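You operate a simulated robot arm through the tools that you are given. There is no shell and no other tool.

Carry out the task below with a simulated robot arm. There is one attempt and no reset: what you move stays moved.

Task
Tighten the loose green cover knob, then swap the purple knob in the cover for the grey one.
Fine: The purple knob goes in the fourth sleeve; screw the grey one in tight.

Only the result counts: the job must be done as asked and must still hold three seconds after the hand-in. Knocking over, shifting, dropping, spilling or breaking anything else fails it. A push-on lid holds only when it is set on centred and level and pressed home; a screw cap is set on level and turned clockwise until tight.

Robot
A 7-joint arm with a two-finger parallel gripper, fixed in place. Base frame: the origin is at the foot of the arm, x ahead of it, y to its left, z up; the work surface is at about z = 78. Units: cm, degrees, N and s.
Its first joint turns from -166.0 to 166.0 degrees. Payload 4.4 kg.
The TCP is the grasp point between the finger pads, 2.3 cm short of the fingertips. In the tool frame z runs along the fingers and y along their closing line. Largest opening 9.4 cm; finger width 3.8, thickness 1; the body of the gripper, 5.4 by 9.6 cm, starts 3.9 cm behind the TCP.
Orientation is that of the tool frame in the base frame, as a unit quaternion [x, y, z, w]. With the fingers straight down and closing along the base's y, the tool's x points along the base's -x, its y along +y and its z along -z.

Tools
- The arm moves only by the tool jog_arm. Its argument "targets" is a list of rows, each an object of numbers (a shift or turn left out is 0, a gripper value left out holds the last): "dx", "dy", "dz": the shift along the tool's x, y, z in cm; "rx", "ry", "rz": the turn, a rotation vector about the tool's x, y, z in degrees; "jaw": the gripper command, from -1 (shut) to 1 (fully open), values between in proportion. In form: [{"dx": .., "dy": .., "dz": .., "rx": .., "ry": .., "rz": .., "jaw": ..}, ...]. A call has 1 to 20 rows; each row is the pose to reach, as a shift and turn from the pose commanded when the call began, along the tool's axes at that moment. A row lasts 0.2 s, in which the tool goes at most 5 cm and 8.6 degrees; a call with a longer step from one row to the next is refused whole, and so is a gripper value outside its range. A pose out of reach is approached as far as the arm can. The call stops where the force on the tool passes 40 N (or 10 N more than at its start, if that is more) or the arm is blocked; 0.2 s more then pass. The fingers move at their own pace (about 7.2 cm/s each) and stop on an object; they squeeze with about 34 N. The grip force told is the motor's: it shows also when the fingers shut on nothing. Time passes only in rows, and 0.2 s behind the last, so rows that repeat a pose let the fingers close. It gives the time, the measured TCP pose, the force on the tool (base axes), the opening and the grip force at its end, in the units of the frame above (readings bear some noise), with the torque about the TCP (base axes, N m) and any sound that the robot's microphone picked up.
- Cameras (640 x 400 px; columns grow to the right, rows downward): "scene" is fixed at [4.88, 50.09, 157.15]; the picture's right is [-0.44, -0.90, 0.00], its down [-0.50, 0.24, -0.83] and it looks along [0.75, -0.36, -0.56] (base axes); focal length 370 px, centre (320, 200). "wrist" rides on the gripper at [8.7, 1.6, -7.4] in the tool frame; the picture's right is [-0.18, 0.98, 0.00], its down [-0.58, -0.11, -0.81] and it looks along [-0.79, -0.15, 0.59] (tool axes); focal length 243 px, centre (320, 200). There is no depth. A picture from a camera that has moved, and an enlarged one, comes with that camera's place and axes in the base frame and with its lens.
- grab_frame(camera): a new picture of that camera. No time passes.
- enlarge(camera, box): a new picture of the part [left, top, right, bottom] of that camera's present view, enlarged. No time passes.
- hand_in(): hands the job in; it is judged then, once.

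Nothing tells you positions but the pictures and the camera data. Unless the task says otherwise, let go and move clear before handing in.

The tools are called after "Request:" as name(argument=value, ...) on one line, values as JSON. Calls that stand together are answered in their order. jog_arm: Moves the arm, as the interface text tells. Its arguments: {"type":"object","properties":{"targets":{"type":"array"}},"required":["targets"]} The other tools are called the same way: grab_frame (camera) takes a picture; enlarge (camera, box) takes an enlarged picture of a part of a camera's view; hand_in () hands the job in.

At the start:

```text
time: 0.0
eef_pos: [60.47, 8.7, 114.64]
ee_rot: [0.0, 1.0, 0.0, 0.0]
force: [0.6, 0.4, 0.6]
moment: [0.06, 0.03, 0.02]
gripper_width: 9.38
grasp_force: 0.1
```

scene: 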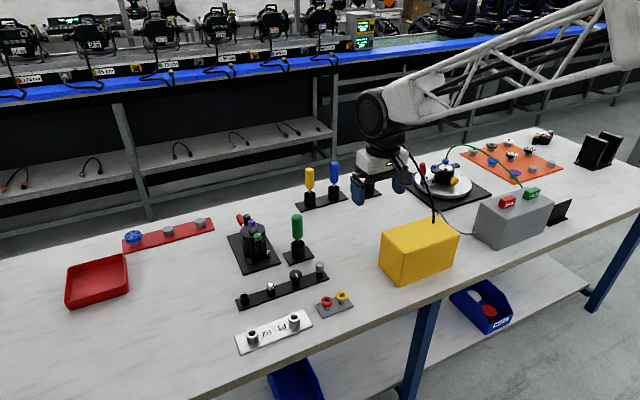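
wrist: 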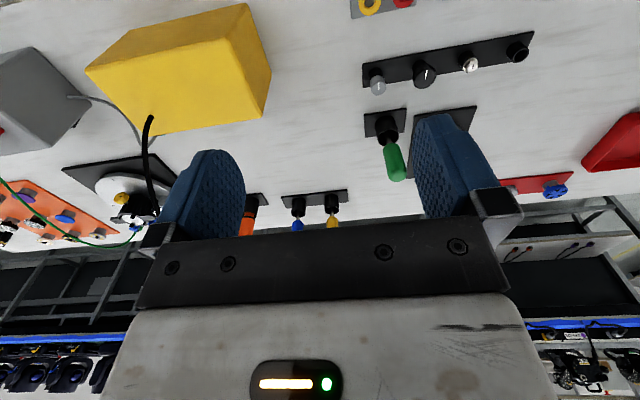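

I see a bench with many fixtures: a cover with coloured knobs (black block on a pad), a row of sleeves on a black strip, and other items. I'll enlarge to identify them before moving.

Request:
enlarge(camera="scene", box=[215, 190, 335, 265])

Request:
enlarge(camera="scene", box=[220, 250, 360, 340])

Request:
enlarge(camera="scene", box=[400, 130, 570, 236])

Request:
enlarge(camera="scene", box=[60, 205, 220, 305])

```text
5.33 times, centred on (275, 228) of scene
camera zoom: at [4.88, 50.09, 157.15], right [-0.44, -0.9, 0.0], down [-0.5, 0.24, -0.83], along [0.75, -0.36, -0.56], focal length 1975 px, centre (560, 53)
```

zoom: 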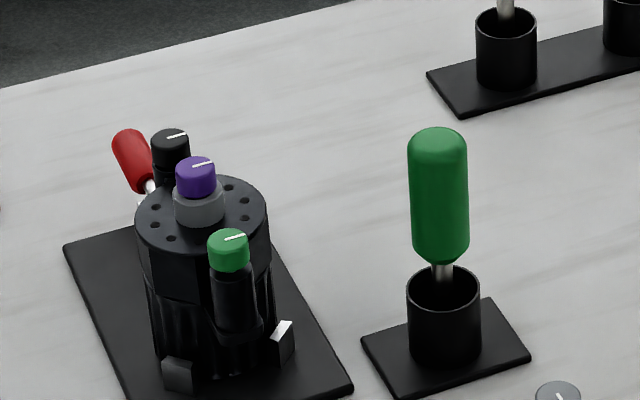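

```text
4.44 times, centred on (290, 295) of scene
camera zoom: at [4.88, 50.09, 157.15], right [-0.44, -0.9, 0.0], down [-0.5, 0.24, -0.83], along [0.75, -0.36, -0.56], focal length 1646 px, centre (453, -222)
```

zoom: 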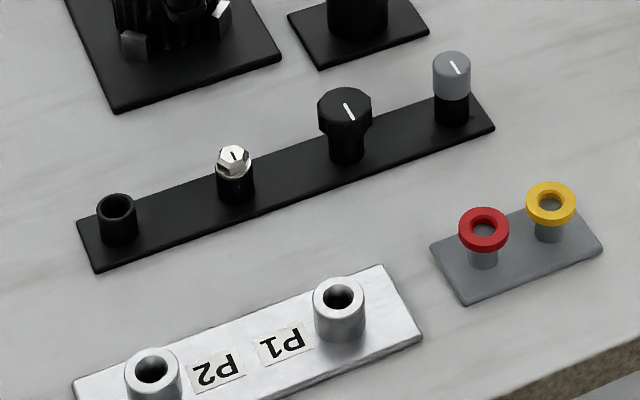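

```text
3.76 times, centred on (485, 183) of scene
camera zoom: at [4.88, 50.09, 157.15], right [-0.44, -0.9, 0.0], down [-0.5, 0.24, -0.83], along [0.75, -0.36, -0.56], focal length 1394 px, centre (-301, 264)
```

zoom: 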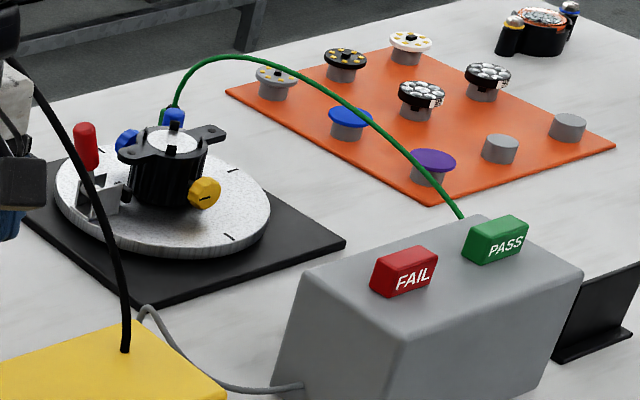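

```text
4.00 times, centred on (140, 255) of scene
camera zoom: at [4.88, 50.09, 157.15], right [-0.44, -0.9, 0.0], down [-0.5, 0.24, -0.83], along [0.75, -0.36, -0.56], focal length 1481 px, centre (1040, -20)
```

zoom: 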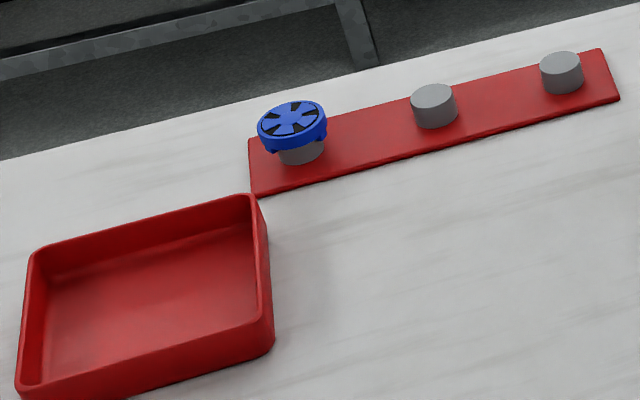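

The empty sleeve is at the left end of the black strip, with grey at the other end (first). The cover unit sits at about x 89, y 31. I'll move the wrist camera closer for precise measuring.

Request:
jog_arm(targets=[{"dx": -1.9, "dy": 3.8, "dz": 1.7}, {"dx": -3.8, "dy": 7.6, "dz": 3.4}, {"dx": -5.7, "dy": 11.4, "dz": 5.1}, {"dx": -7.6, "dy": 15.2, "dz": 6.8}, {"dx": -9.5, "dy": 19.3, "dz": 8.6}, {"dx": -9.5, "dy": 19.3, "dz": 8.6}])

Request:
grab_frame(camera="wrist")

Request:
grab_frame(camera="scene")

```text
time: 1.4
eef_pos: [70.09, 28.02, 106.17]
ee_rot: [0.0, 1.0, 0.001, 0.0]
force: [0.3, -0.8, 0.1]
moment: [-0.04, 0.02, 0.0]
gripper_width: 9.43
grasp_force: 0.1
```

```text
taken
camera wrist: at [61.43, 29.6, 113.55], right [0.18, 0.98, 0.0], down [0.58, -0.11, 0.81], along [0.79, -0.15, -0.59], focal length 243 px, centre (320, 200)
```

wrist: 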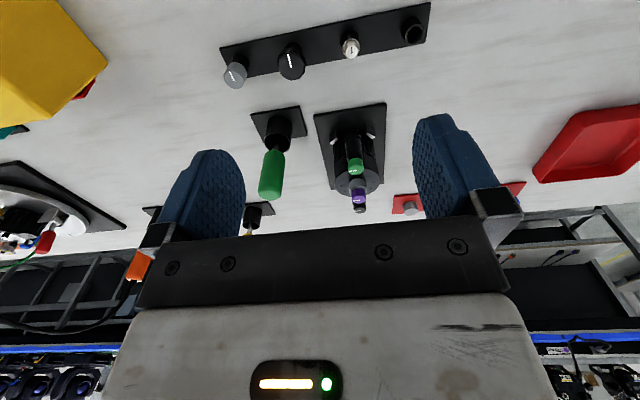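

```text
taken
```

scene: 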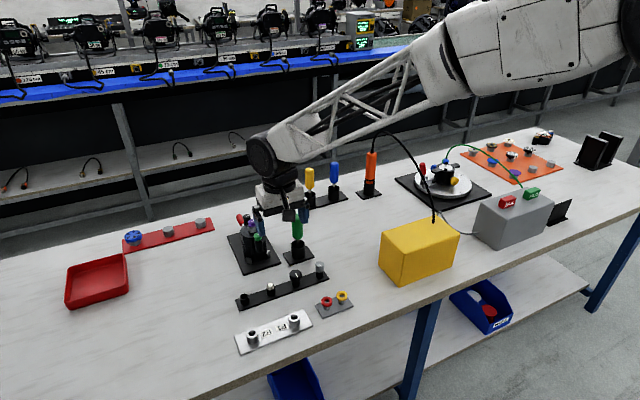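

The cover unit is in view of the wrist camera. I'll enlarge it to triangulate.

Request:
enlarge(camera="wrist", box=[300, 95, 412, 220])

Request:
enlarge(camera="wrist", box=[212, 0, 440, 130])

Request:
enlarge(camera="scene", box=[220, 195, 300, 275])

```text
3.20 times, centred on (356, 158) of wrist
camera zoom: at [61.43, 29.6, 113.55], right [0.18, 0.98, 0.0], down [0.58, -0.11, 0.81], along [0.79, -0.15, -0.59], focal length 776 px, centre (205, 336)
```

zoom: 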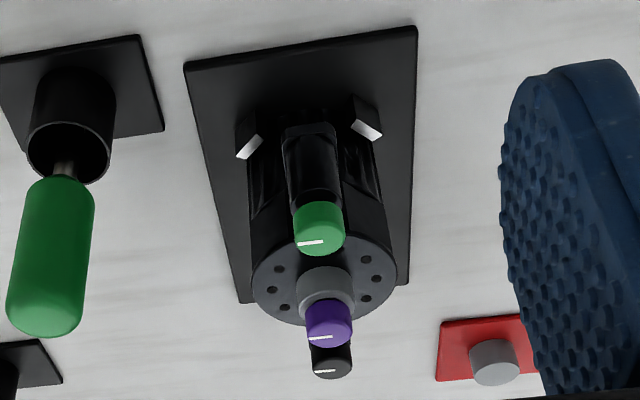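

```text
2.81 times, centred on (326, 65) of wrist
camera zoom: at [61.43, 29.6, 113.55], right [0.18, 0.98, 0.0], down [0.58, -0.11, 0.81], along [0.79, -0.15, -0.59], focal length 681 px, centre (303, 579)
```

zoom: 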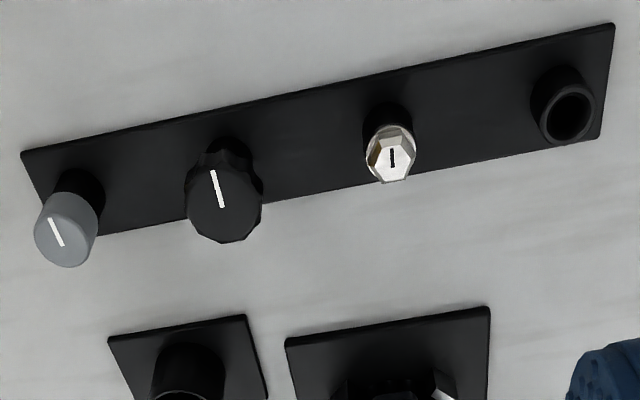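

```text
5.00 times, centred on (260, 235) of scene
camera zoom: at [4.88, 50.09, 157.15], right [-0.44, -0.9, 0.0], down [-0.5, 0.24, -0.83], along [0.75, -0.36, -0.56], focal length 1851 px, centre (620, 25)
```

zoom: 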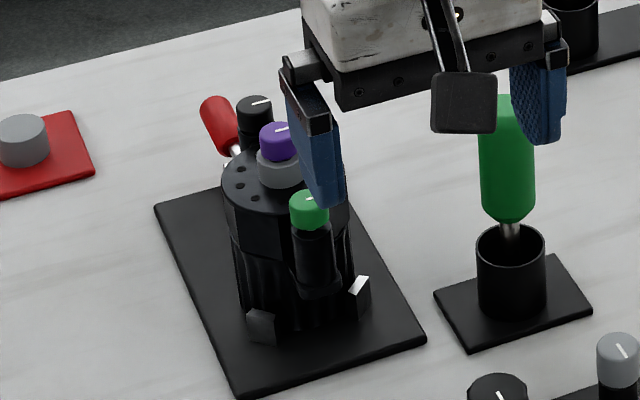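

Estimates put the cover near (91, 30, 88). I'll go nearer for a sharper second view.

Request:
jog_arm(targets=[{"dx": -4, "dy": 0.5, "dz": 1.5}, {"dx": -8, "dy": 1, "dz": 3}, {"dx": -12, "dy": 1.5, "dz": 4.5}, {"dx": -14, "dy": 2, "dz": 5}, {"dx": -14, "dy": 2, "dz": 5}])

Request:
grab_frame(camera="wrist")

Request:
enlarge(camera="wrist", box=[240, 60, 400, 220])

Request:
enlarge(camera="scene", box=[215, 190, 315, 280])

```text
time: 2.6
eef_pos: [84.23, 29.87, 100.99]
ee_rot: [0.001, 1.0, 0.0, -0.001]
force: [0.1, -0.5, 0.0]
moment: [0.0, 0.01, 0.03]
gripper_width: 9.42
grasp_force: 0.0
```

```text
taken
camera wrist: at [75.52, 31.54, 108.49], right [0.18, 0.98, 0.0], down [0.58, -0.11, 0.81], along [0.79, -0.15, -0.59], focal length 243 px, centre (320, 200)
```

wrist: 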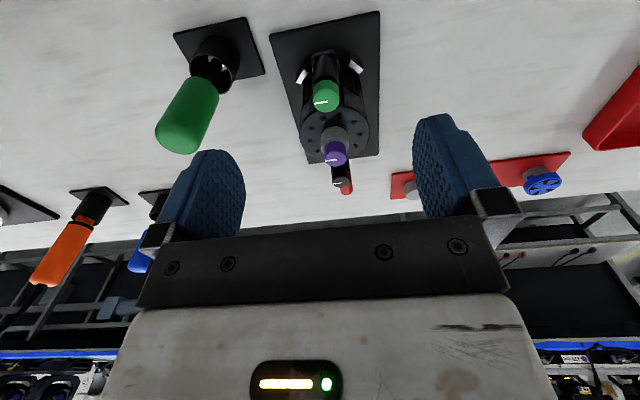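

```text
2.50 times, centred on (320, 140) of wrist
camera zoom: at [75.52, 31.54, 108.49], right [0.18, 0.98, 0.0], down [0.58, -0.11, 0.81], along [0.79, -0.15, -0.59], focal length 606 px, centre (320, 350)
```

zoom: 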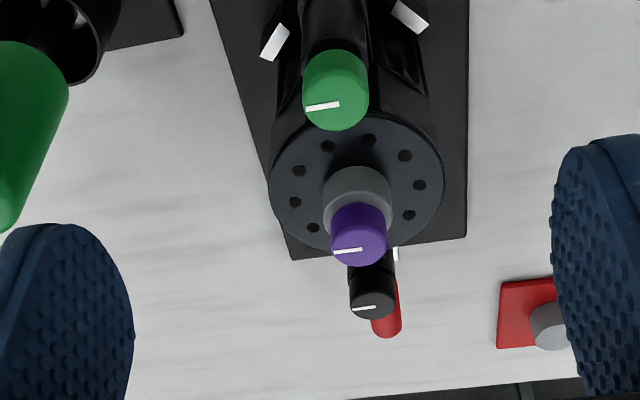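

```text
4.44 times, centred on (265, 235) of scene
camera zoom: at [4.88, 50.09, 157.15], right [-0.44, -0.9, 0.0], down [-0.5, 0.24, -0.83], along [0.75, -0.36, -0.56], focal length 1646 px, centre (564, 44)
```

zoom: 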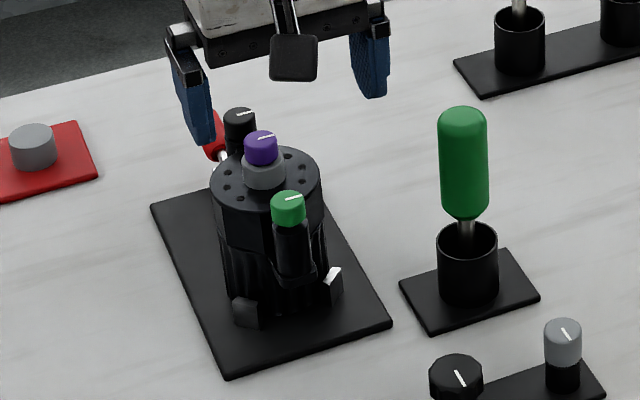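

Triangulated: green knob top at (86.9, 30.0, 90.1), purple knob top at (92.2, 30.0, 91.3), both about 2.2 cm wide. Next I narrow the jaws and hover over the green knob.

Request:
jog_arm(targets=[{"dx": -1.3, "dy": 0.05, "dz": 2.5, "jaw": -0.1}, {"dx": -2.7, "dy": 0.1, "dz": 5, "jaw": -0.1}, {"dx": -2.7, "dy": 0.1, "dz": 7, "jaw": -0.1}, {"dx": -2.7, "dy": 0.1, "dz": 7, "jaw": -0.1}])

Request:
grab_frame(camera="wrist")

Request:
enlarge(camera="wrist", box=[240, 60, 400, 220])

Request:
enlarge(camera="scene", box=[215, 190, 315, 280])

```text
time: 3.6
eef_pos: [86.7, 30.15, 94.05]
ee_rot: [0.0, 1.0, 0.0, -0.001]
force: [0.0, 0.7, -0.7]
moment: [0.03, -0.01, -0.02]
gripper_width: 4.21
grasp_force: 0.1
```

```text
taken
camera wrist: at [78.11, 31.67, 101.45], right [0.18, 0.98, 0.0], down [0.58, -0.11, 0.81], along [0.79, -0.15, -0.59], focal length 243 px, centre (320, 200)
```

wrist: 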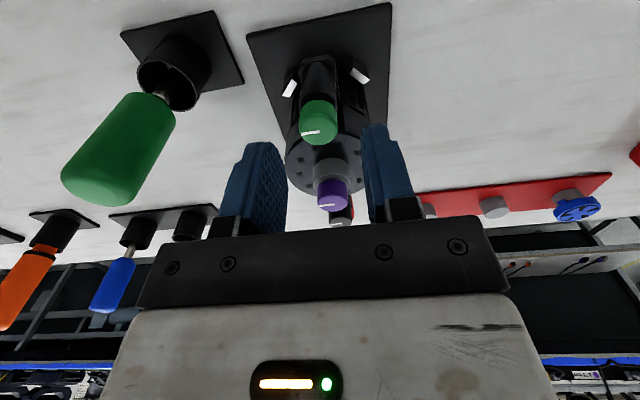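

```text
2.50 times, centred on (320, 140) of wrist
camera zoom: at [78.11, 31.67, 101.45], right [0.18, 0.98, 0.0], down [0.58, -0.11, 0.81], along [0.79, -0.15, -0.59], focal length 606 px, centre (320, 350)
```

zoom: 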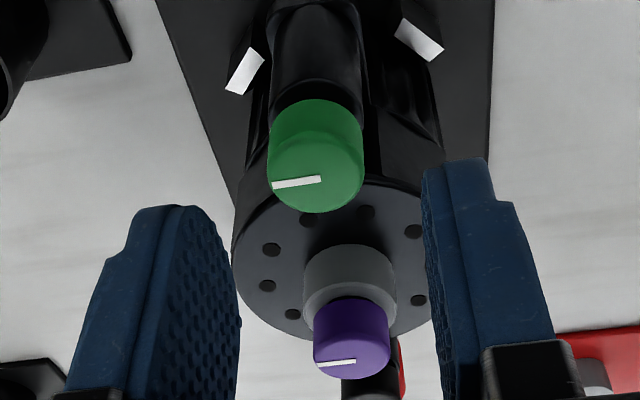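

```text
4.44 times, centred on (265, 235) of scene
camera zoom: at [4.88, 50.09, 157.15], right [-0.44, -0.9, 0.0], down [-0.5, 0.24, -0.83], along [0.75, -0.36, -0.56], focal length 1646 px, centre (564, 44)
```

zoom: 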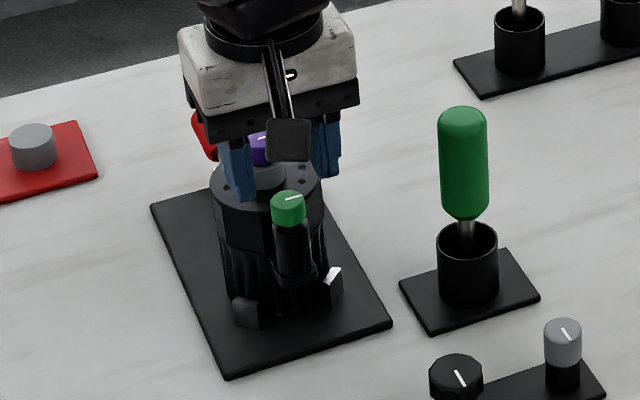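

The green knob is centred below the TCP. I'll pre-rotate counter-clockwise, lower to grip the green knob, and close.

Request:
jog_arm(targets=[{"rz": -8, "dy": -0.1, "dz": 0.5}, {"rz": -16, "dy": -0.1, "dz": 1}, {"rz": -24, "dy": -0.1, "dz": 1.5}, {"rz": -32, "dy": -0.1, "dz": 2.5}, {"rz": -40, "dy": -0.1, "dz": 3.4}, {"rz": -40, "dy": -0.1, "dz": 3.4}])

Request:
enlarge(camera="wrist", box=[240, 60, 400, 220])

Request:
enlarge(camera="scene", box=[215, 190, 315, 280])

```text
time: 5.0
eef_pos: [86.88, 30.01, 90.71]
ee_rot: [-0.343, 0.939, -0.001, 0.001]
force: [-4.5, -2.9, 14.9]
moment: [-0.24, -0.29, -0.11]
gripper_width: 4.22
grasp_force: 0.0
```

```text
2.50 times, centred on (320, 140) of wrist
camera zoom: at [79.13, 25.7, 98.1], right [-0.49, 0.87, 0.0], down [0.51, 0.29, 0.81], along [0.7, 0.4, -0.59], focal length 606 px, centre (320, 350)
```

zoom: 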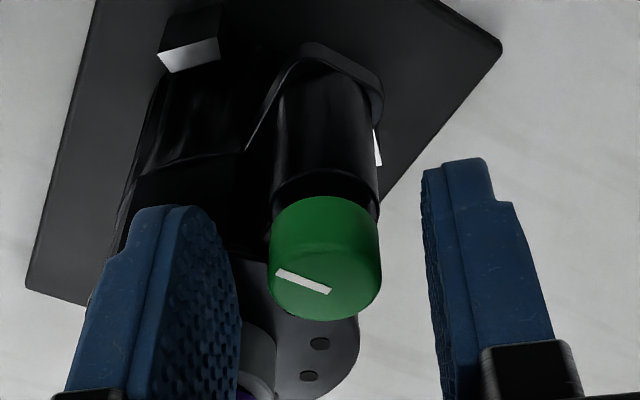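

```text
4.44 times, centred on (265, 235) of scene
camera zoom: at [4.88, 50.09, 157.15], right [-0.44, -0.9, 0.0], down [-0.5, 0.24, -0.83], along [0.75, -0.36, -0.56], focal length 1646 px, centre (564, 44)
```

zoom: 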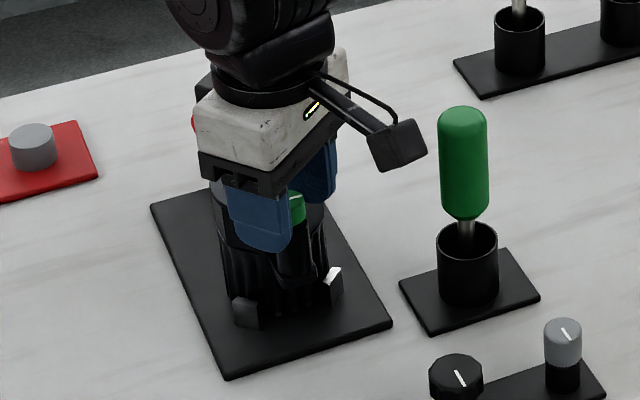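

There's about 15 N upward contact, likely a fingertip touching the cover rim. I'll raise slightly and check.

Request:
jog_arm(targets=[{"dz": -0.4}, {"dz": -0.4}])

Request:
enlarge(camera="wrist", box=[240, 60, 400, 220])

```text
time: 5.6
eef_pos: [86.76, 30.01, 90.98]
ee_rot: [-0.342, 0.94, 0.0, -0.001]
force: [0.7, 0.0, -0.3]
moment: [0.02, 0.01, 0.04]
gripper_width: 4.23
grasp_force: 0.1
```

```text
2.50 times, centred on (320, 140) of wrist
camera zoom: at [79.04, 25.72, 98.36], right [-0.49, 0.87, 0.0], down [0.52, 0.29, 0.81], along [0.7, 0.4, -0.59], focal length 606 px, centre (320, 350)
```

zoom: 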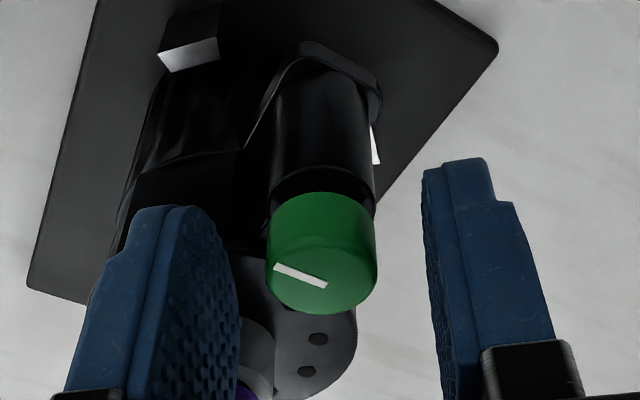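

Contact is gone. Now I close on the green knob.

Request:
jog_arm(targets=[{"jaw": -1}, {"jaw": -1}, {"jaw": -1}])

Request:
enlarge(camera="wrist", box=[240, 60, 400, 220])

```text
time: 6.4
eef_pos: [86.66, 30.12, 90.91]
ee_rot: [-0.342, 0.94, 0.0, 0.0]
force: [-6.7, 4.3, -0.8]
moment: [-0.02, 0.21, -0.03]
gripper_width: 2.07
grasp_force: 33.8
```

```text
2.50 times, centred on (320, 140) of wrist
camera zoom: at [79.03, 25.74, 98.39], right [-0.49, 0.87, 0.0], down [0.52, 0.29, 0.81], along [0.7, 0.4, -0.59], focal length 606 px, centre (320, 350)
```

zoom: 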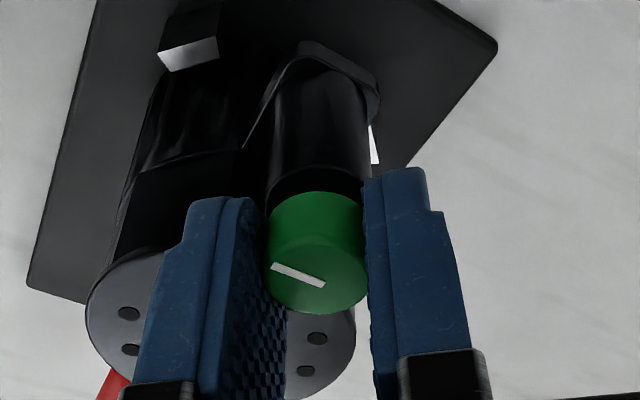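

Gripped at 2.07 cm with slight lateral offset. I'll re-centre slightly and start turning clockwise.

Request:
jog_arm(targets=[{"dy": 0.2}, {"dy": 0.2, "rz": 8}, {"dy": 0.2, "rz": 16}, {"dy": 0.2, "rz": 24}])

Request:
enlarge(camera="wrist", box=[240, 60, 400, 220])

```text
time: 7.4
eef_pos: [86.81, 30.05, 90.99]
ee_rot: [-0.138, 0.99, 0.001, 0.0]
force: [27.2, -23.7, -6.3]
moment: [-0.37, -0.53, 0.05]
gripper_width: 2.04
grasp_force: 34.2
```

```text
2.50 times, centred on (320, 140) of wrist
camera zoom: at [77.9, 29.29, 98.39], right [-0.09, 1.0, 0.0], down [0.59, 0.05, 0.81], along [0.8, 0.07, -0.59], focal length 606 px, centre (320, 350)
```

zoom: 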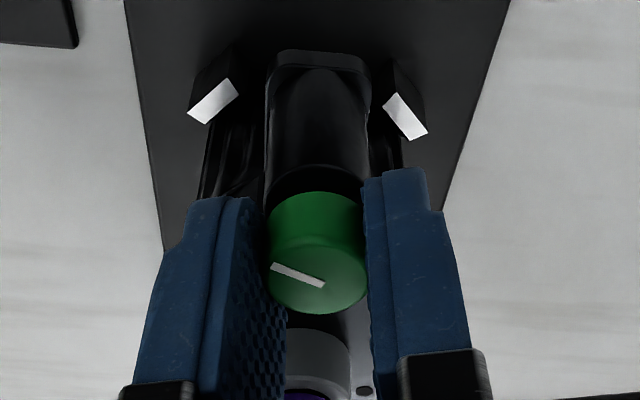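

The knob turns with the gripper; the lateral load came from over-correcting. I'll relieve it and keep turning.

Request:
jog_arm(targets=[{"dx": -0.085, "dy": -0.14}, {"dx": -0.085, "dy": -0.14, "rz": 8}, {"dx": -0.085, "dy": -0.14, "rz": 16}, {"dx": -0.085, "dy": -0.14, "rz": 24}])

Request:
enlarge(camera="wrist", box=[240, 60, 400, 220])

```text
time: 8.4
eef_pos: [86.64, 30.03, 91.01]
ee_rot: [0.071, 0.997, 0.0, 0.0]
force: [-9.2, -26.7, 0.0]
moment: [-0.38, 0.43, 0.02]
gripper_width: 2.05
grasp_force: 33.9
```

```text
2.50 times, centred on (320, 140) of wrist
camera zoom: at [78.37, 32.87, 98.37], right [0.32, 0.95, 0.0], down [0.56, -0.19, 0.81], along [0.76, -0.26, -0.59], focal length 606 px, centre (320, 350)
```

zoom: 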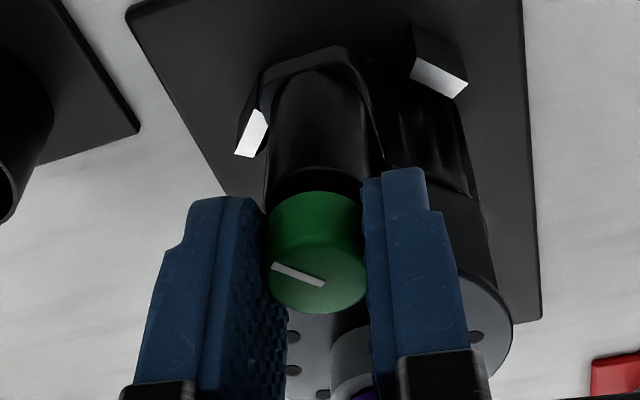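

Still turning freely. I'll relieve the side load again and continue clockwise.

Request:
jog_arm(targets=[{"dx": 0.02, "dy": -0.12}, {"dx": 0.02, "dy": -0.12, "rz": 8}, {"dx": 0.02, "dy": -0.12, "rz": 16}, {"dx": 0.02, "dy": -0.12, "rz": 24}, {"dx": 0.02, "dy": -0.12, "rz": 32}])

Request:
enlarge(camera="wrist", box=[240, 60, 400, 220])

```text
time: 9.6
eef_pos: [86.61, 29.84, 90.87]
ee_rot: [0.343, 0.939, 0.0, 0.001]
force: [7.3, -15.0, -5.6]
moment: [-0.49, -0.34, 0.01]
gripper_width: 2.06
grasp_force: 33.9
```

```text
2.50 times, centred on (320, 140) of wrist
camera zoom: at [81.09, 36.77, 98.38], right [0.77, 0.63, 0.0], down [0.37, -0.46, 0.81], along [0.51, -0.62, -0.59], focal length 606 px, centre (320, 350)
```

zoom: 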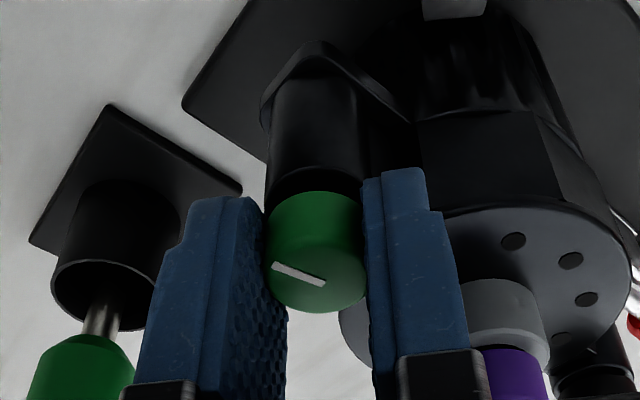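

80° turned with no resistance yet. I'll continue clockwise.

Request:
jog_arm(targets=[{"dx": -0.07, "dy": -0.03}, {"dx": -0.07, "dy": -0.03, "rz": 8}, {"dx": -0.07, "dy": -0.03, "rz": 16}, {"dx": -0.07, "dy": -0.03, "rz": 24}, {"dx": -0.07, "dy": -0.03, "rz": 32}, {"dx": -0.07, "dy": -0.03, "rz": 40}])

Request:
enlarge(camera="wrist", box=[240, 60, 400, 220])

```text
time: 11.0
eef_pos: [86.62, 29.92, 91.05]
ee_rot: [0.643, 0.766, 0.0, -0.001]
force: [-28.4, -8.7, -3.7]
moment: [0.01, 0.47, 0.0]
gripper_width: 2.04
grasp_force: 33.7
```

```text
2.50 times, centred on (320, 140) of wrist
camera zoom: at [86.76, 38.7, 98.35], right [1.0, -0.01, 0.0], down [-0.01, -0.59, 0.81], along [-0.01, -0.81, -0.59], focal length 606 px, centre (320, 350)
```

zoom: 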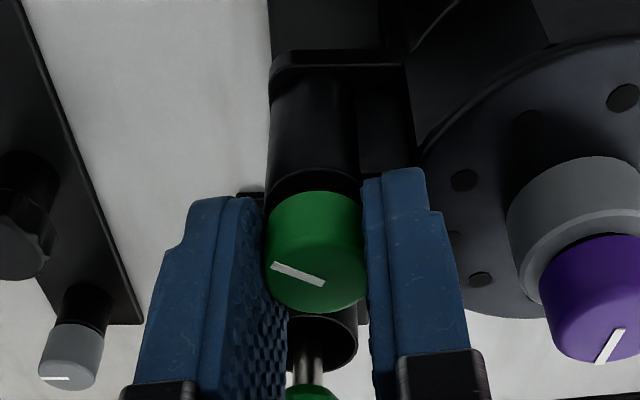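

Still free at +80°. Continuing clockwise with relief of the side load.

Request:
jog_arm(targets=[{"dx": -0.02, "dy": -0.12}, {"dx": -0.02, "dy": -0.12, "rz": 8}, {"dx": -0.02, "dy": -0.12, "rz": 16}, {"dx": -0.02, "dy": -0.12, "rz": 24}, {"dx": -0.02, "dy": -0.12, "rz": 32}, {"dx": -0.02, "dy": -0.12, "rz": 40}])

Request:
grab_frame(camera="scene")

Request:
enlarge(camera="wrist", box=[240, 60, 400, 220])

```text
time: 12.4
eef_pos: [86.53, 29.82, 90.94]
ee_rot: [0.866, 0.499, -0.001, 0.0]
force: [-21.5, 9.8, -12.0]
moment: [0.14, 0.39, 0.04]
gripper_width: 2.03
grasp_force: 33.7
```

```text
taken
```

scene: 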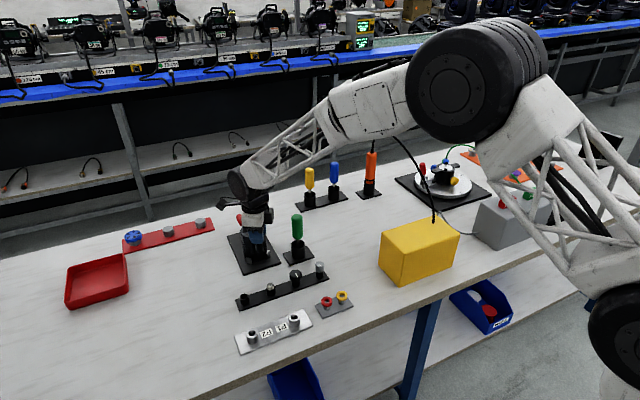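

```text
2.50 times, centred on (320, 140) of wrist
camera zoom: at [92.29, 36.54, 98.33], right [0.76, -0.65, 0.0], down [-0.39, -0.45, 0.81], along [-0.53, -0.61, -0.59], focal length 606 px, centre (320, 350)
```

zoom: 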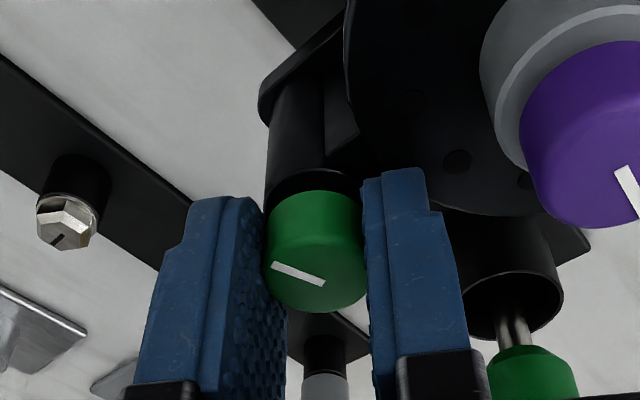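

The tool is now being drawn down slightly as the knob threads in. I continue with a small downward allowance.

Request:
jog_arm(targets=[{"dx": -0.01, "dy": -0.1, "dz": 0.06}, {"dx": -0.01, "dy": -0.1, "rz": 8, "dz": 0.07}, {"dx": -0.01, "dy": -0.1, "rz": 16, "dz": 0.08}, {"dx": -0.01, "dy": -0.1, "rz": 24, "dz": 0.09}, {"dx": -0.01, "dy": -0.1, "rz": 32, "dz": 0.1}])

Request:
enlarge(camera="wrist", box=[240, 60, 400, 220])

```text
time: 13.6
eef_pos: [86.5, 29.93, 90.95]
ee_rot: [0.971, 0.24, 0.0, 0.0]
force: [-14.0, 19.8, -8.9]
moment: [0.19, 0.55, 0.04]
gripper_width: 2.06
grasp_force: 34.1
```

```text
2.50 times, centred on (320, 140) of wrist
camera zoom: at [94.88, 32.5, 98.31], right [0.3, -0.95, 0.0], down [-0.57, -0.18, 0.81], along [-0.77, -0.24, -0.59], focal length 606 px, centre (320, 350)
```

zoom: 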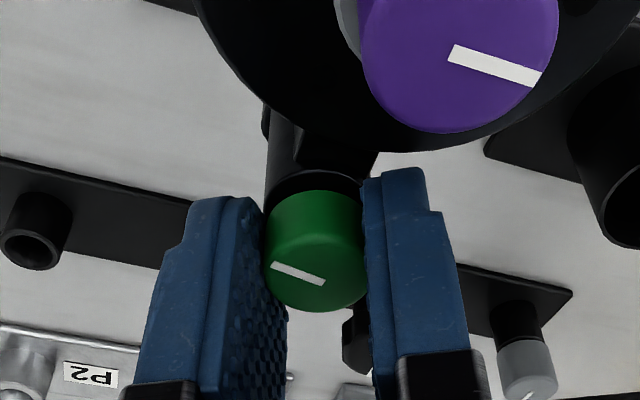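

Continuing the clockwise turn.

Request:
jog_arm(targets=[{"dx": -0.01, "dy": -0.1, "dz": 0.05}, {"dx": -0.01, "dy": -0.1, "rz": 8, "dz": 0.06}, {"dx": -0.01, "dy": -0.1, "rz": 16, "dz": 0.07}, {"dx": -0.01, "dy": -0.1, "rz": 24, "dz": 0.08}])

Request:
enlarge(camera="wrist", box=[240, 60, 400, 220])

```text
time: 14.1
eef_pos: [86.55, 29.97, 91.1]
ee_rot: [0.971, 0.237, 0.0, -0.002]
force: [10.1, 13.9, -12.1]
moment: [0.37, -0.52, 0.01]
gripper_width: 2.06
grasp_force: 34.1
out of reach, approached as far as the arm can: row 2
stopped in row 2: the force on the tool passed its limit at 60 N (the readings are from after the stop); the commanded pose is now the measured one
```

```text
2.50 times, centred on (320, 140) of wrist
camera zoom: at [94.91, 32.42, 98.56], right [0.29, -0.96, 0.0], down [-0.57, -0.18, 0.81], along [-0.77, -0.23, -0.59], focal length 606 px, centre (320, 350)
```

zoom: 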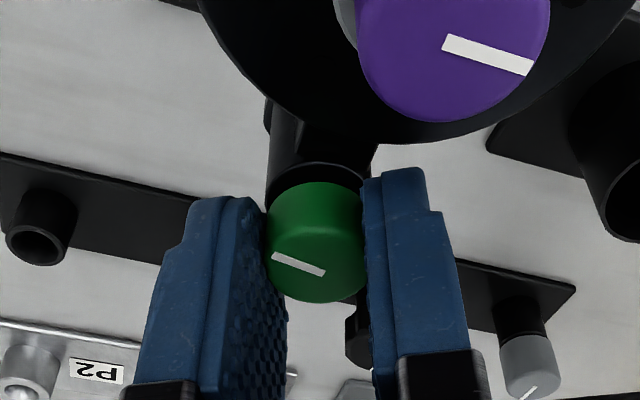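

The wrist joint limit is reached after ~190° of turning. I'll release, lift, and wind back to take another bite.

Request:
jog_arm(targets=[{"jaw": -0.1}, {"jaw": -0.1}, {"jaw": -0.1}, {"dz": -1}, {"dz": -2}, {"dz": -2.5}])

Request:
jog_arm(targets=[{"rz": -8}, {"rz": -16}, {"rz": -24}, {"rz": -32}, {"rz": -40}, {"rz": -48}, {"rz": -56}, {"rz": -64}, {"rz": -72}, {"rz": -80}, {"rz": -88}, {"rz": -96}, {"rz": -104}, {"rz": -112}, {"rz": -120}, {"rz": -128}, {"rz": -136}, {"rz": -144}, {"rz": -152}, {"rz": -152}])

Request:
enlarge(camera="wrist", box=[240, 60, 400, 220])

Request:
enlarge(camera="scene", box=[215, 190, 315, 280])

```text
time: 15.5
eef_pos: [86.6, 29.89, 93.66]
ee_rot: [0.972, 0.237, 0.0, -0.003]
force: [0.2, 0.4, 0.1]
moment: [-0.01, 0.01, 0.0]
gripper_width: 4.25
grasp_force: 0.0
```

```text
time: 19.7
eef_pos: [86.51, 29.82, 93.69]
ee_rot: [0.004, 1.0, 0.002, 0.0]
force: [-0.4, 0.9, -0.6]
moment: [0.01, 0.0, 0.01]
gripper_width: 4.22
grasp_force: 0.0
```

```text
2.50 times, centred on (320, 140) of wrist
camera zoom: at [77.86, 31.44, 101.14], right [0.19, 0.98, 0.0], down [0.58, -0.12, 0.81], along [0.79, -0.15, -0.59], focal length 606 px, centre (320, 350)
```

zoom: 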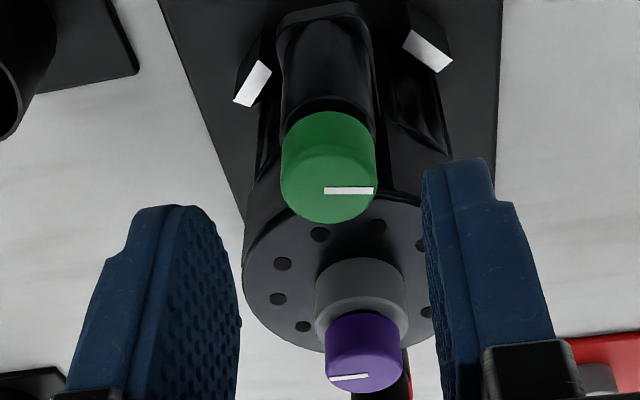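

```text
4.44 times, centred on (265, 235) of scene
camera zoom: at [4.88, 50.09, 157.15], right [-0.44, -0.9, 0.0], down [-0.5, 0.24, -0.83], along [0.75, -0.36, -0.56], focal length 1646 px, centre (564, 44)
```

zoom: 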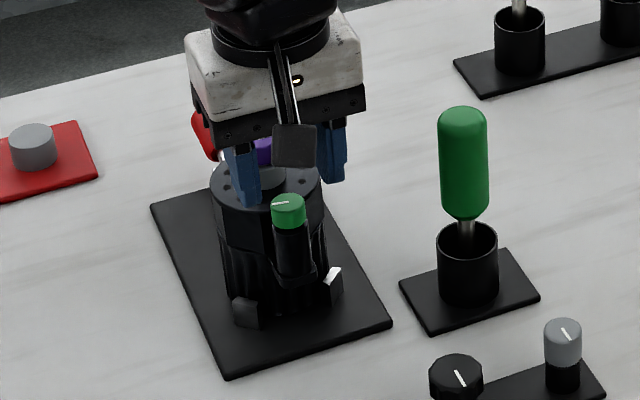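

Green has rotated half a turn; it needs more. I'll wind back further counter-clockwise and regrasp for a long stroke.

Request:
jog_arm(targets=[{"rz": -8, "dx": -0.05, "dy": 0.15}, {"rz": -16, "dx": -0.05, "dy": 0.15}, {"rz": -24, "dx": -0.05, "dy": 0.15}, {"rz": -32, "dx": -0.05, "dy": 0.15}, {"rz": -40, "dx": -0.05, "dy": 0.15}, {"rz": -48, "dx": -0.05, "dy": 0.15}, {"rz": -56, "dx": -0.05, "dy": 0.15}, {"rz": -64, "dx": -0.05, "dy": 0.15}, {"rz": -72, "dx": -0.05, "dy": 0.15}, {"rz": -80, "dx": -0.05, "dy": 0.15}, {"rz": -88, "dx": -0.05, "dy": 0.15}, {"rz": -96, "dx": -0.05, "dy": 0.15}, {"rz": -104, "dx": -0.05, "dy": 0.15}, {"rz": -112, "dx": -0.05, "dy": 0.15}, {"rz": -120, "dx": -0.05, "dy": 0.15}, {"rz": -120, "dx": -0.05, "dy": 0.15}])

Request:
enlarge(camera="wrist", box=[240, 60, 400, 220])

```text
time: 23.1
eef_pos: [86.5, 29.92, 93.68]
ee_rot: [0.864, -0.503, -0.001, -0.002]
force: [-0.7, -0.1, -1.4]
moment: [-0.01, 0.03, 0.0]
gripper_width: 4.23
grasp_force: 0.1
```

```text
2.50 times, centred on (320, 140) of wrist
camera zoom: at [89.39, 21.63, 101.07], right [-0.95, -0.32, 0.0], down [-0.19, 0.56, 0.81], along [-0.26, 0.77, -0.59], focal length 606 px, centre (320, 350)
```

zoom: 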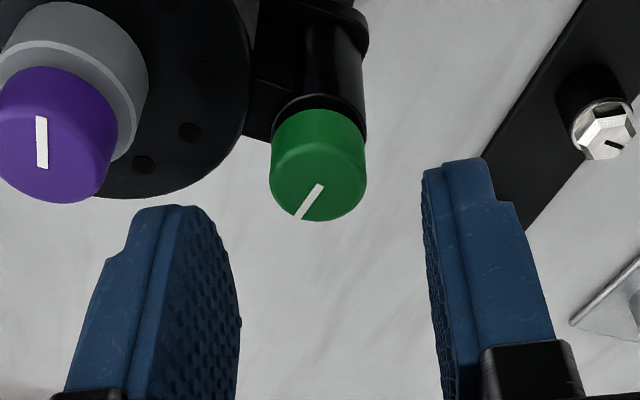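

Aligned within a millimetre. Lowering onto the green knob and gripping.

Request:
jog_arm(targets=[{"dx": 0.05, "dy": -0.08, "dz": 1.4}, {"dx": 0.05, "dy": -0.08, "dz": 2.8}, {"dx": 0.05, "dy": -0.08, "dz": 2.8, "jaw": -1}, {"dx": 0.05, "dy": -0.08, "dz": 2.8, "jaw": -1}, {"dx": 0.05, "dy": -0.08, "dz": 2.8, "jaw": -1}])

```text
time: 24.3
eef_pos: [86.57, 29.98, 90.77]
ee_rot: [0.864, -0.504, -0.002, -0.001]
force: [-0.5, -0.4, 0.0]
moment: [0.0, 0.08, 0.0]
gripper_width: 2.04
grasp_force: 34.5
```

Well centred with no side load. Turning clockwise.

Request:
jog_arm(targets=[{"rz": 8}, {"rz": 16}, {"rz": 24}, {"rz": 32}, {"rz": 40}, {"rz": 48}, {"rz": 56}, {"rz": 64}])

Request:
enlarge(camera="wrist", box=[240, 60, 400, 220])

```text
time: 26.1
eef_pos: [86.57, 29.94, 90.84]
ee_rot: [-0.464, 0.886, 0.002, -0.001]
force: [-2.4, -2.5, -12.8]
moment: [0.07, -0.02, 0.03]
gripper_width: 2.06
grasp_force: 33.7
```

```text
2.50 times, centred on (320, 140) of wrist
camera zoom: at [80.38, 23.79, 98.27], right [-0.7, 0.71, 0.0], down [0.42, 0.41, 0.81], along [0.57, 0.57, -0.59], focal length 606 px, centre (320, 350)
```

zoom: 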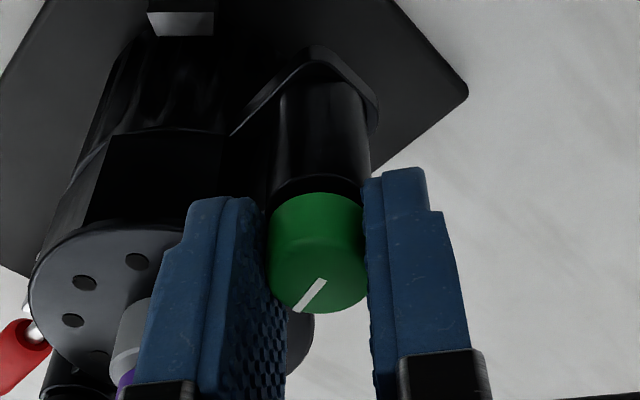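

The thread is drawing the knob down as it turns. I'll follow with a gentle downward feed.

Request:
jog_arm(targets=[{"rz": 8, "dz": 0.06}, {"rz": 16, "dz": 0.067}, {"rz": 24, "dz": 0.074}, {"rz": 32, "dz": 0.081}, {"rz": 40, "dz": 0.088}, {"rz": 48, "dz": 0.095}, {"rz": 56, "dz": 0.102}, {"rz": 64, "dz": 0.11}])

Request:
enlarge(camera="wrist", box=[240, 60, 400, 220])

```text
time: 27.9
eef_pos: [86.72, 30.03, 90.81]
ee_rot: [0.074, 0.997, 0.002, -0.002]
force: [-17.5, -11.2, -3.4]
moment: [-0.32, -0.12, -0.01]
gripper_width: 2.06
grasp_force: 34.0
```

```text
2.50 times, centred on (320, 140) of wrist
camera zoom: at [78.35, 32.87, 98.24], right [0.33, 0.94, 0.0], down [0.56, -0.2, 0.8], along [0.76, -0.26, -0.59], focal length 606 px, centre (320, 350)
```

zoom: 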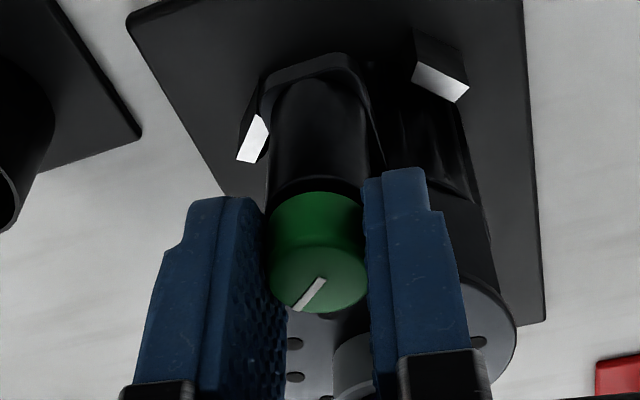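

Continuing clockwise.

Request:
jog_arm(targets=[{"dx": 0.06, "dy": -0.05, "rz": 8, "dz": 0.02}, {"dx": 0.06, "dy": -0.05, "rz": 16, "dz": 0.027}, {"dx": 0.06, "dy": -0.05, "rz": 24, "dz": 0.034}, {"dx": 0.06, "dy": -0.05, "rz": 32, "dz": 0.04}, {"dx": 0.06, "dy": -0.05, "rz": 40, "dz": 0.047}, {"dx": 0.06, "dy": -0.05, "rz": 48, "dz": 0.054}])

Request:
enlarge(camera="wrist", box=[240, 60, 400, 220])

```text
time: 29.3
eef_pos: [86.65, 30.11, 90.73]
ee_rot: [0.475, 0.88, 0.003, -0.002]
force: [4.7, 5.2, -8.1]
moment: [0.19, 0.06, 0.17]
gripper_width: 2.04
grasp_force: 34.6
```

```text
2.50 times, centred on (320, 140) of wrist
camera zoom: at [83.13, 38.11, 98.24], right [0.92, 0.39, 0.0], down [0.23, -0.55, 0.8], along [0.31, -0.74, -0.6], focal length 606 px, centre (320, 350)
```

zoom: 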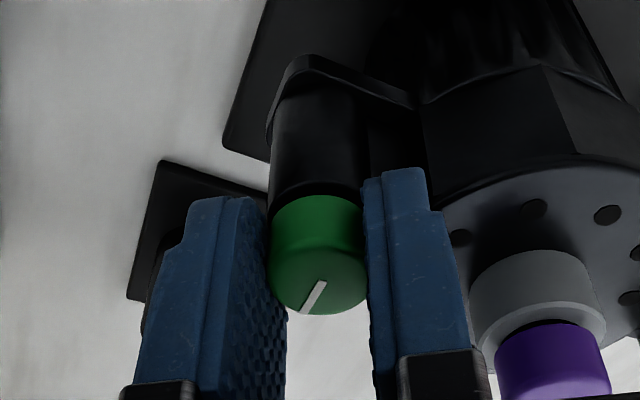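

Torque about the axis is now rising (0.17 N m), so the knob is near its seat. A few more small turns.

Request:
jog_arm(targets=[{"rz": 6, "dz": 0.03}, {"rz": 12, "dz": 0.03}, {"rz": 18, "dz": 0.03}])

Request:
enlarge(camera="wrist", box=[240, 60, 400, 220])

```text
time: 30.1
eef_pos: [86.58, 30.07, 90.68]
ee_rot: [0.606, 0.796, 0.002, -0.003]
force: [-0.5, 0.9, 1.3]
moment: [0.03, -0.09, 0.2]
gripper_width: 2.05
grasp_force: 34.2
```

```text
2.50 times, centred on (320, 140) of wrist
camera zoom: at [85.84, 38.71, 98.21], right [1.0, 0.08, 0.0], down [0.05, -0.59, 0.8], along [0.07, -0.8, -0.6], focal length 606 px, centre (320, 350)
```

zoom: 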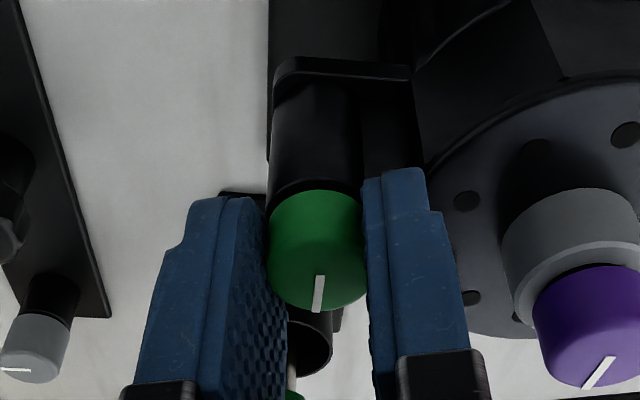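

The mark is now slipping relative to the fingers, so the knob has stopped. One more push confirms it's tight.

Request:
jog_arm(targets=[{"rz": 7}, {"rz": 14}, {"rz": 21}])

Request:
enlarge(camera="wrist", box=[240, 60, 400, 220])

```text
time: 30.9
eef_pos: [86.62, 30.08, 90.65]
ee_rot: [0.741, 0.671, 0.001, -0.002]
force: [2.9, 1.6, 1.0]
moment: [0.04, -0.09, 0.39]
gripper_width: 2.05
grasp_force: 33.9
```

```text
2.50 times, centred on (320, 140) of wrist
camera zoom: at [89.02, 38.4, 98.18], right [0.96, -0.28, 0.0], down [-0.16, -0.57, 0.8], along [-0.23, -0.77, -0.59], focal length 606 px, centre (320, 350)
```

zoom: 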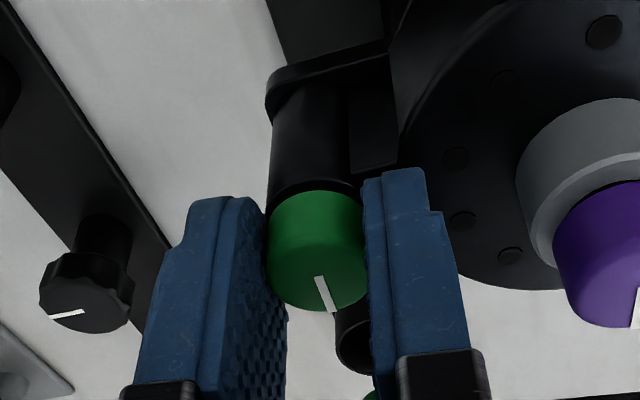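

Torque rose to 0.39 N m. I'll push once more to see whether it has plateaued.

Request:
jog_arm(targets=[{"rz": 7}, {"rz": 14}, {"rz": 21}])

Request:
enlarge(camera="wrist", box=[240, 60, 400, 220])

```text
time: 31.7
eef_pos: [86.5, 30.03, 90.57]
ee_rot: [0.851, 0.526, 0.0, -0.002]
force: [4.3, 0.6, 3.0]
moment: [-0.03, -0.18, 0.22]
gripper_width: 2.03
grasp_force: 34.0
```

```text
2.50 times, centred on (320, 140) of wrist
camera zoom: at [91.86, 36.93, 98.16], right [0.8, -0.6, 0.0], down [-0.36, -0.47, 0.8], along [-0.49, -0.64, -0.59], focal length 606 px, centre (320, 350)
```

zoom: 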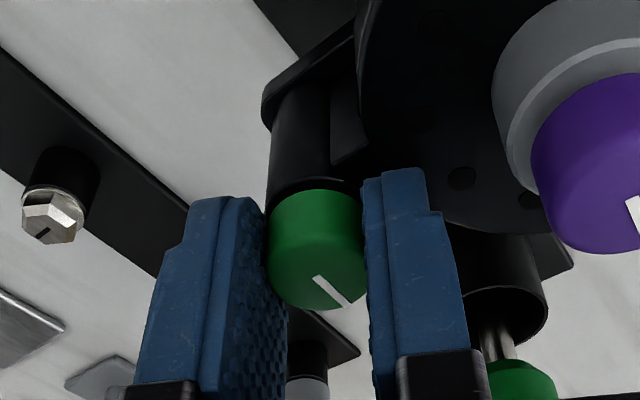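

The knob's mark no longer moves while the fingers slip, so green is tight. I release, rise, and move above the purple knob.

Request:
jog_arm(targets=[{"jaw": -0.1}, {"jaw": -0.1}, {"jaw": -0.1}, {"dz": -1.5}, {"dz": -3}, {"dz": -5}, {"dz": -5, "dx": 0.85, "dy": 1.7}, {"dz": -5, "dx": 1.7, "dy": 3.4}, {"dz": -5, "dx": 2.53, "dy": 5.05}, {"dz": -5, "dx": 2.53, "dy": 5.05}])

Request:
grab_frame(camera="wrist")

Request:
enlarge(camera="wrist", box=[240, 60, 400, 220])

Request:
enlarge(camera="scene", box=[215, 190, 315, 280])

```text
time: 33.9
eef_pos: [92.18, 29.93, 95.81]
ee_rot: [0.85, 0.526, -0.001, -0.003]
force: [-0.5, 0.4, -0.7]
moment: [0.0, -0.04, 0.0]
gripper_width: 4.24
grasp_force: 0.1
```

```text
taken
camera wrist: at [97.45, 36.86, 103.25], right [0.8, -0.6, 0.0], down [-0.36, -0.48, 0.8], along [-0.49, -0.64, -0.59], focal length 243 px, centre (320, 200)
```

wrist: 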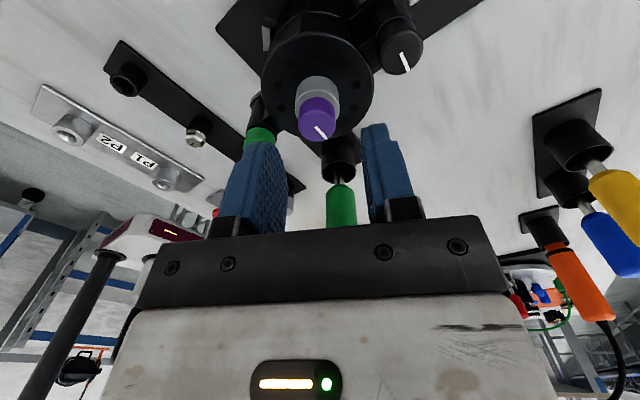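

```text
2.50 times, centred on (320, 140) of wrist
camera zoom: at [97.45, 36.86, 103.25], right [0.8, -0.6, 0.0], down [-0.36, -0.48, 0.8], along [-0.49, -0.64, -0.59], focal length 606 px, centre (320, 350)
```

zoom: 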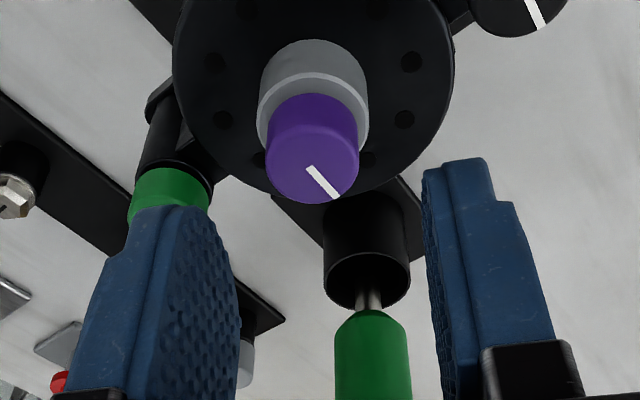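

```text
4.44 times, centred on (265, 235) of scene
camera zoom: at [4.88, 50.09, 157.15], right [-0.44, -0.9, 0.0], down [-0.5, 0.24, -0.83], along [0.75, -0.36, -0.56], focal length 1646 px, centre (564, 44)
```

zoom: 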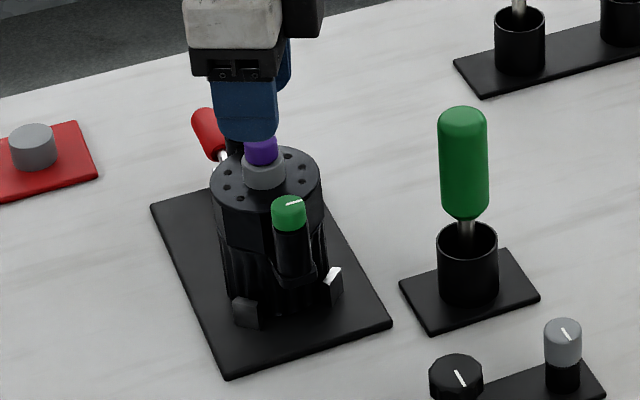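

Purple is at about (91.95, 29.9), top 91.35, with a grey collar beneath. I'll pre-rotate clockwise for a long counter-clockwise stroke, lower and grip.

Request:
jog_arm(targets=[{"rz": 8, "dx": -0.09, "dy": -0.18}, {"rz": 16, "dx": -0.09, "dy": -0.18, "dz": 1}, {"rz": 24, "dx": -0.09, "dy": -0.18, "dz": 2}, {"rz": 30, "dx": -0.09, "dy": -0.18, "dz": 3.4}, {"rz": 30, "dx": -0.09, "dy": -0.18, "dz": 3.4}])

Request:
enlarge(camera="wrist", box=[240, 60, 400, 220])

Request:
enlarge(camera="scene", box=[215, 190, 315, 280])

```text
time: 35.1
eef_pos: [92.01, 29.97, 92.2]
ee_rot: [0.958, 0.287, 0.0, -0.002]
force: [0.3, 0.6, 0.6]
moment: [-0.01, 0.0, -0.04]
gripper_width: 4.23
grasp_force: 0.1
```

```text
2.50 times, centred on (320, 140) of wrist
camera zoom: at [100.1, 33.35, 99.7], right [0.39, -0.92, 0.0], down [-0.54, -0.23, 0.81], along [-0.74, -0.31, -0.59], focal length 606 px, centre (320, 350)
```

zoom: 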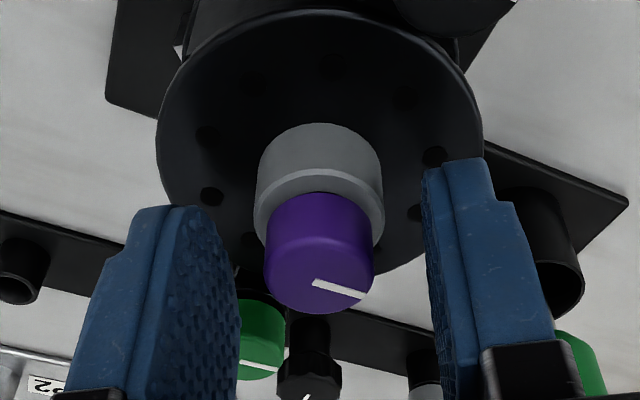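

```text
4.44 times, centred on (265, 235) of scene
camera zoom: at [4.88, 50.09, 157.15], right [-0.44, -0.9, 0.0], down [-0.5, 0.24, -0.83], along [0.75, -0.36, -0.56], focal length 1646 px, centre (564, 44)
```

zoom: 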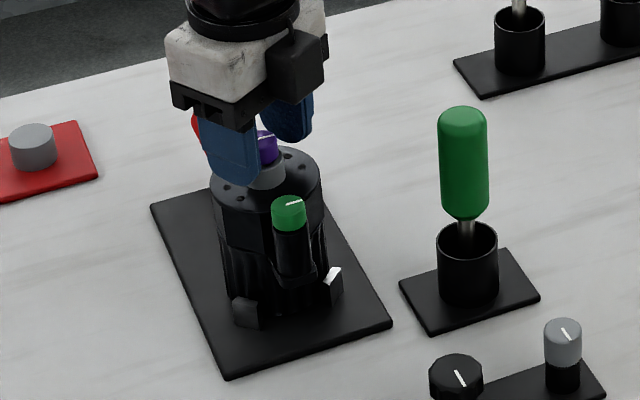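

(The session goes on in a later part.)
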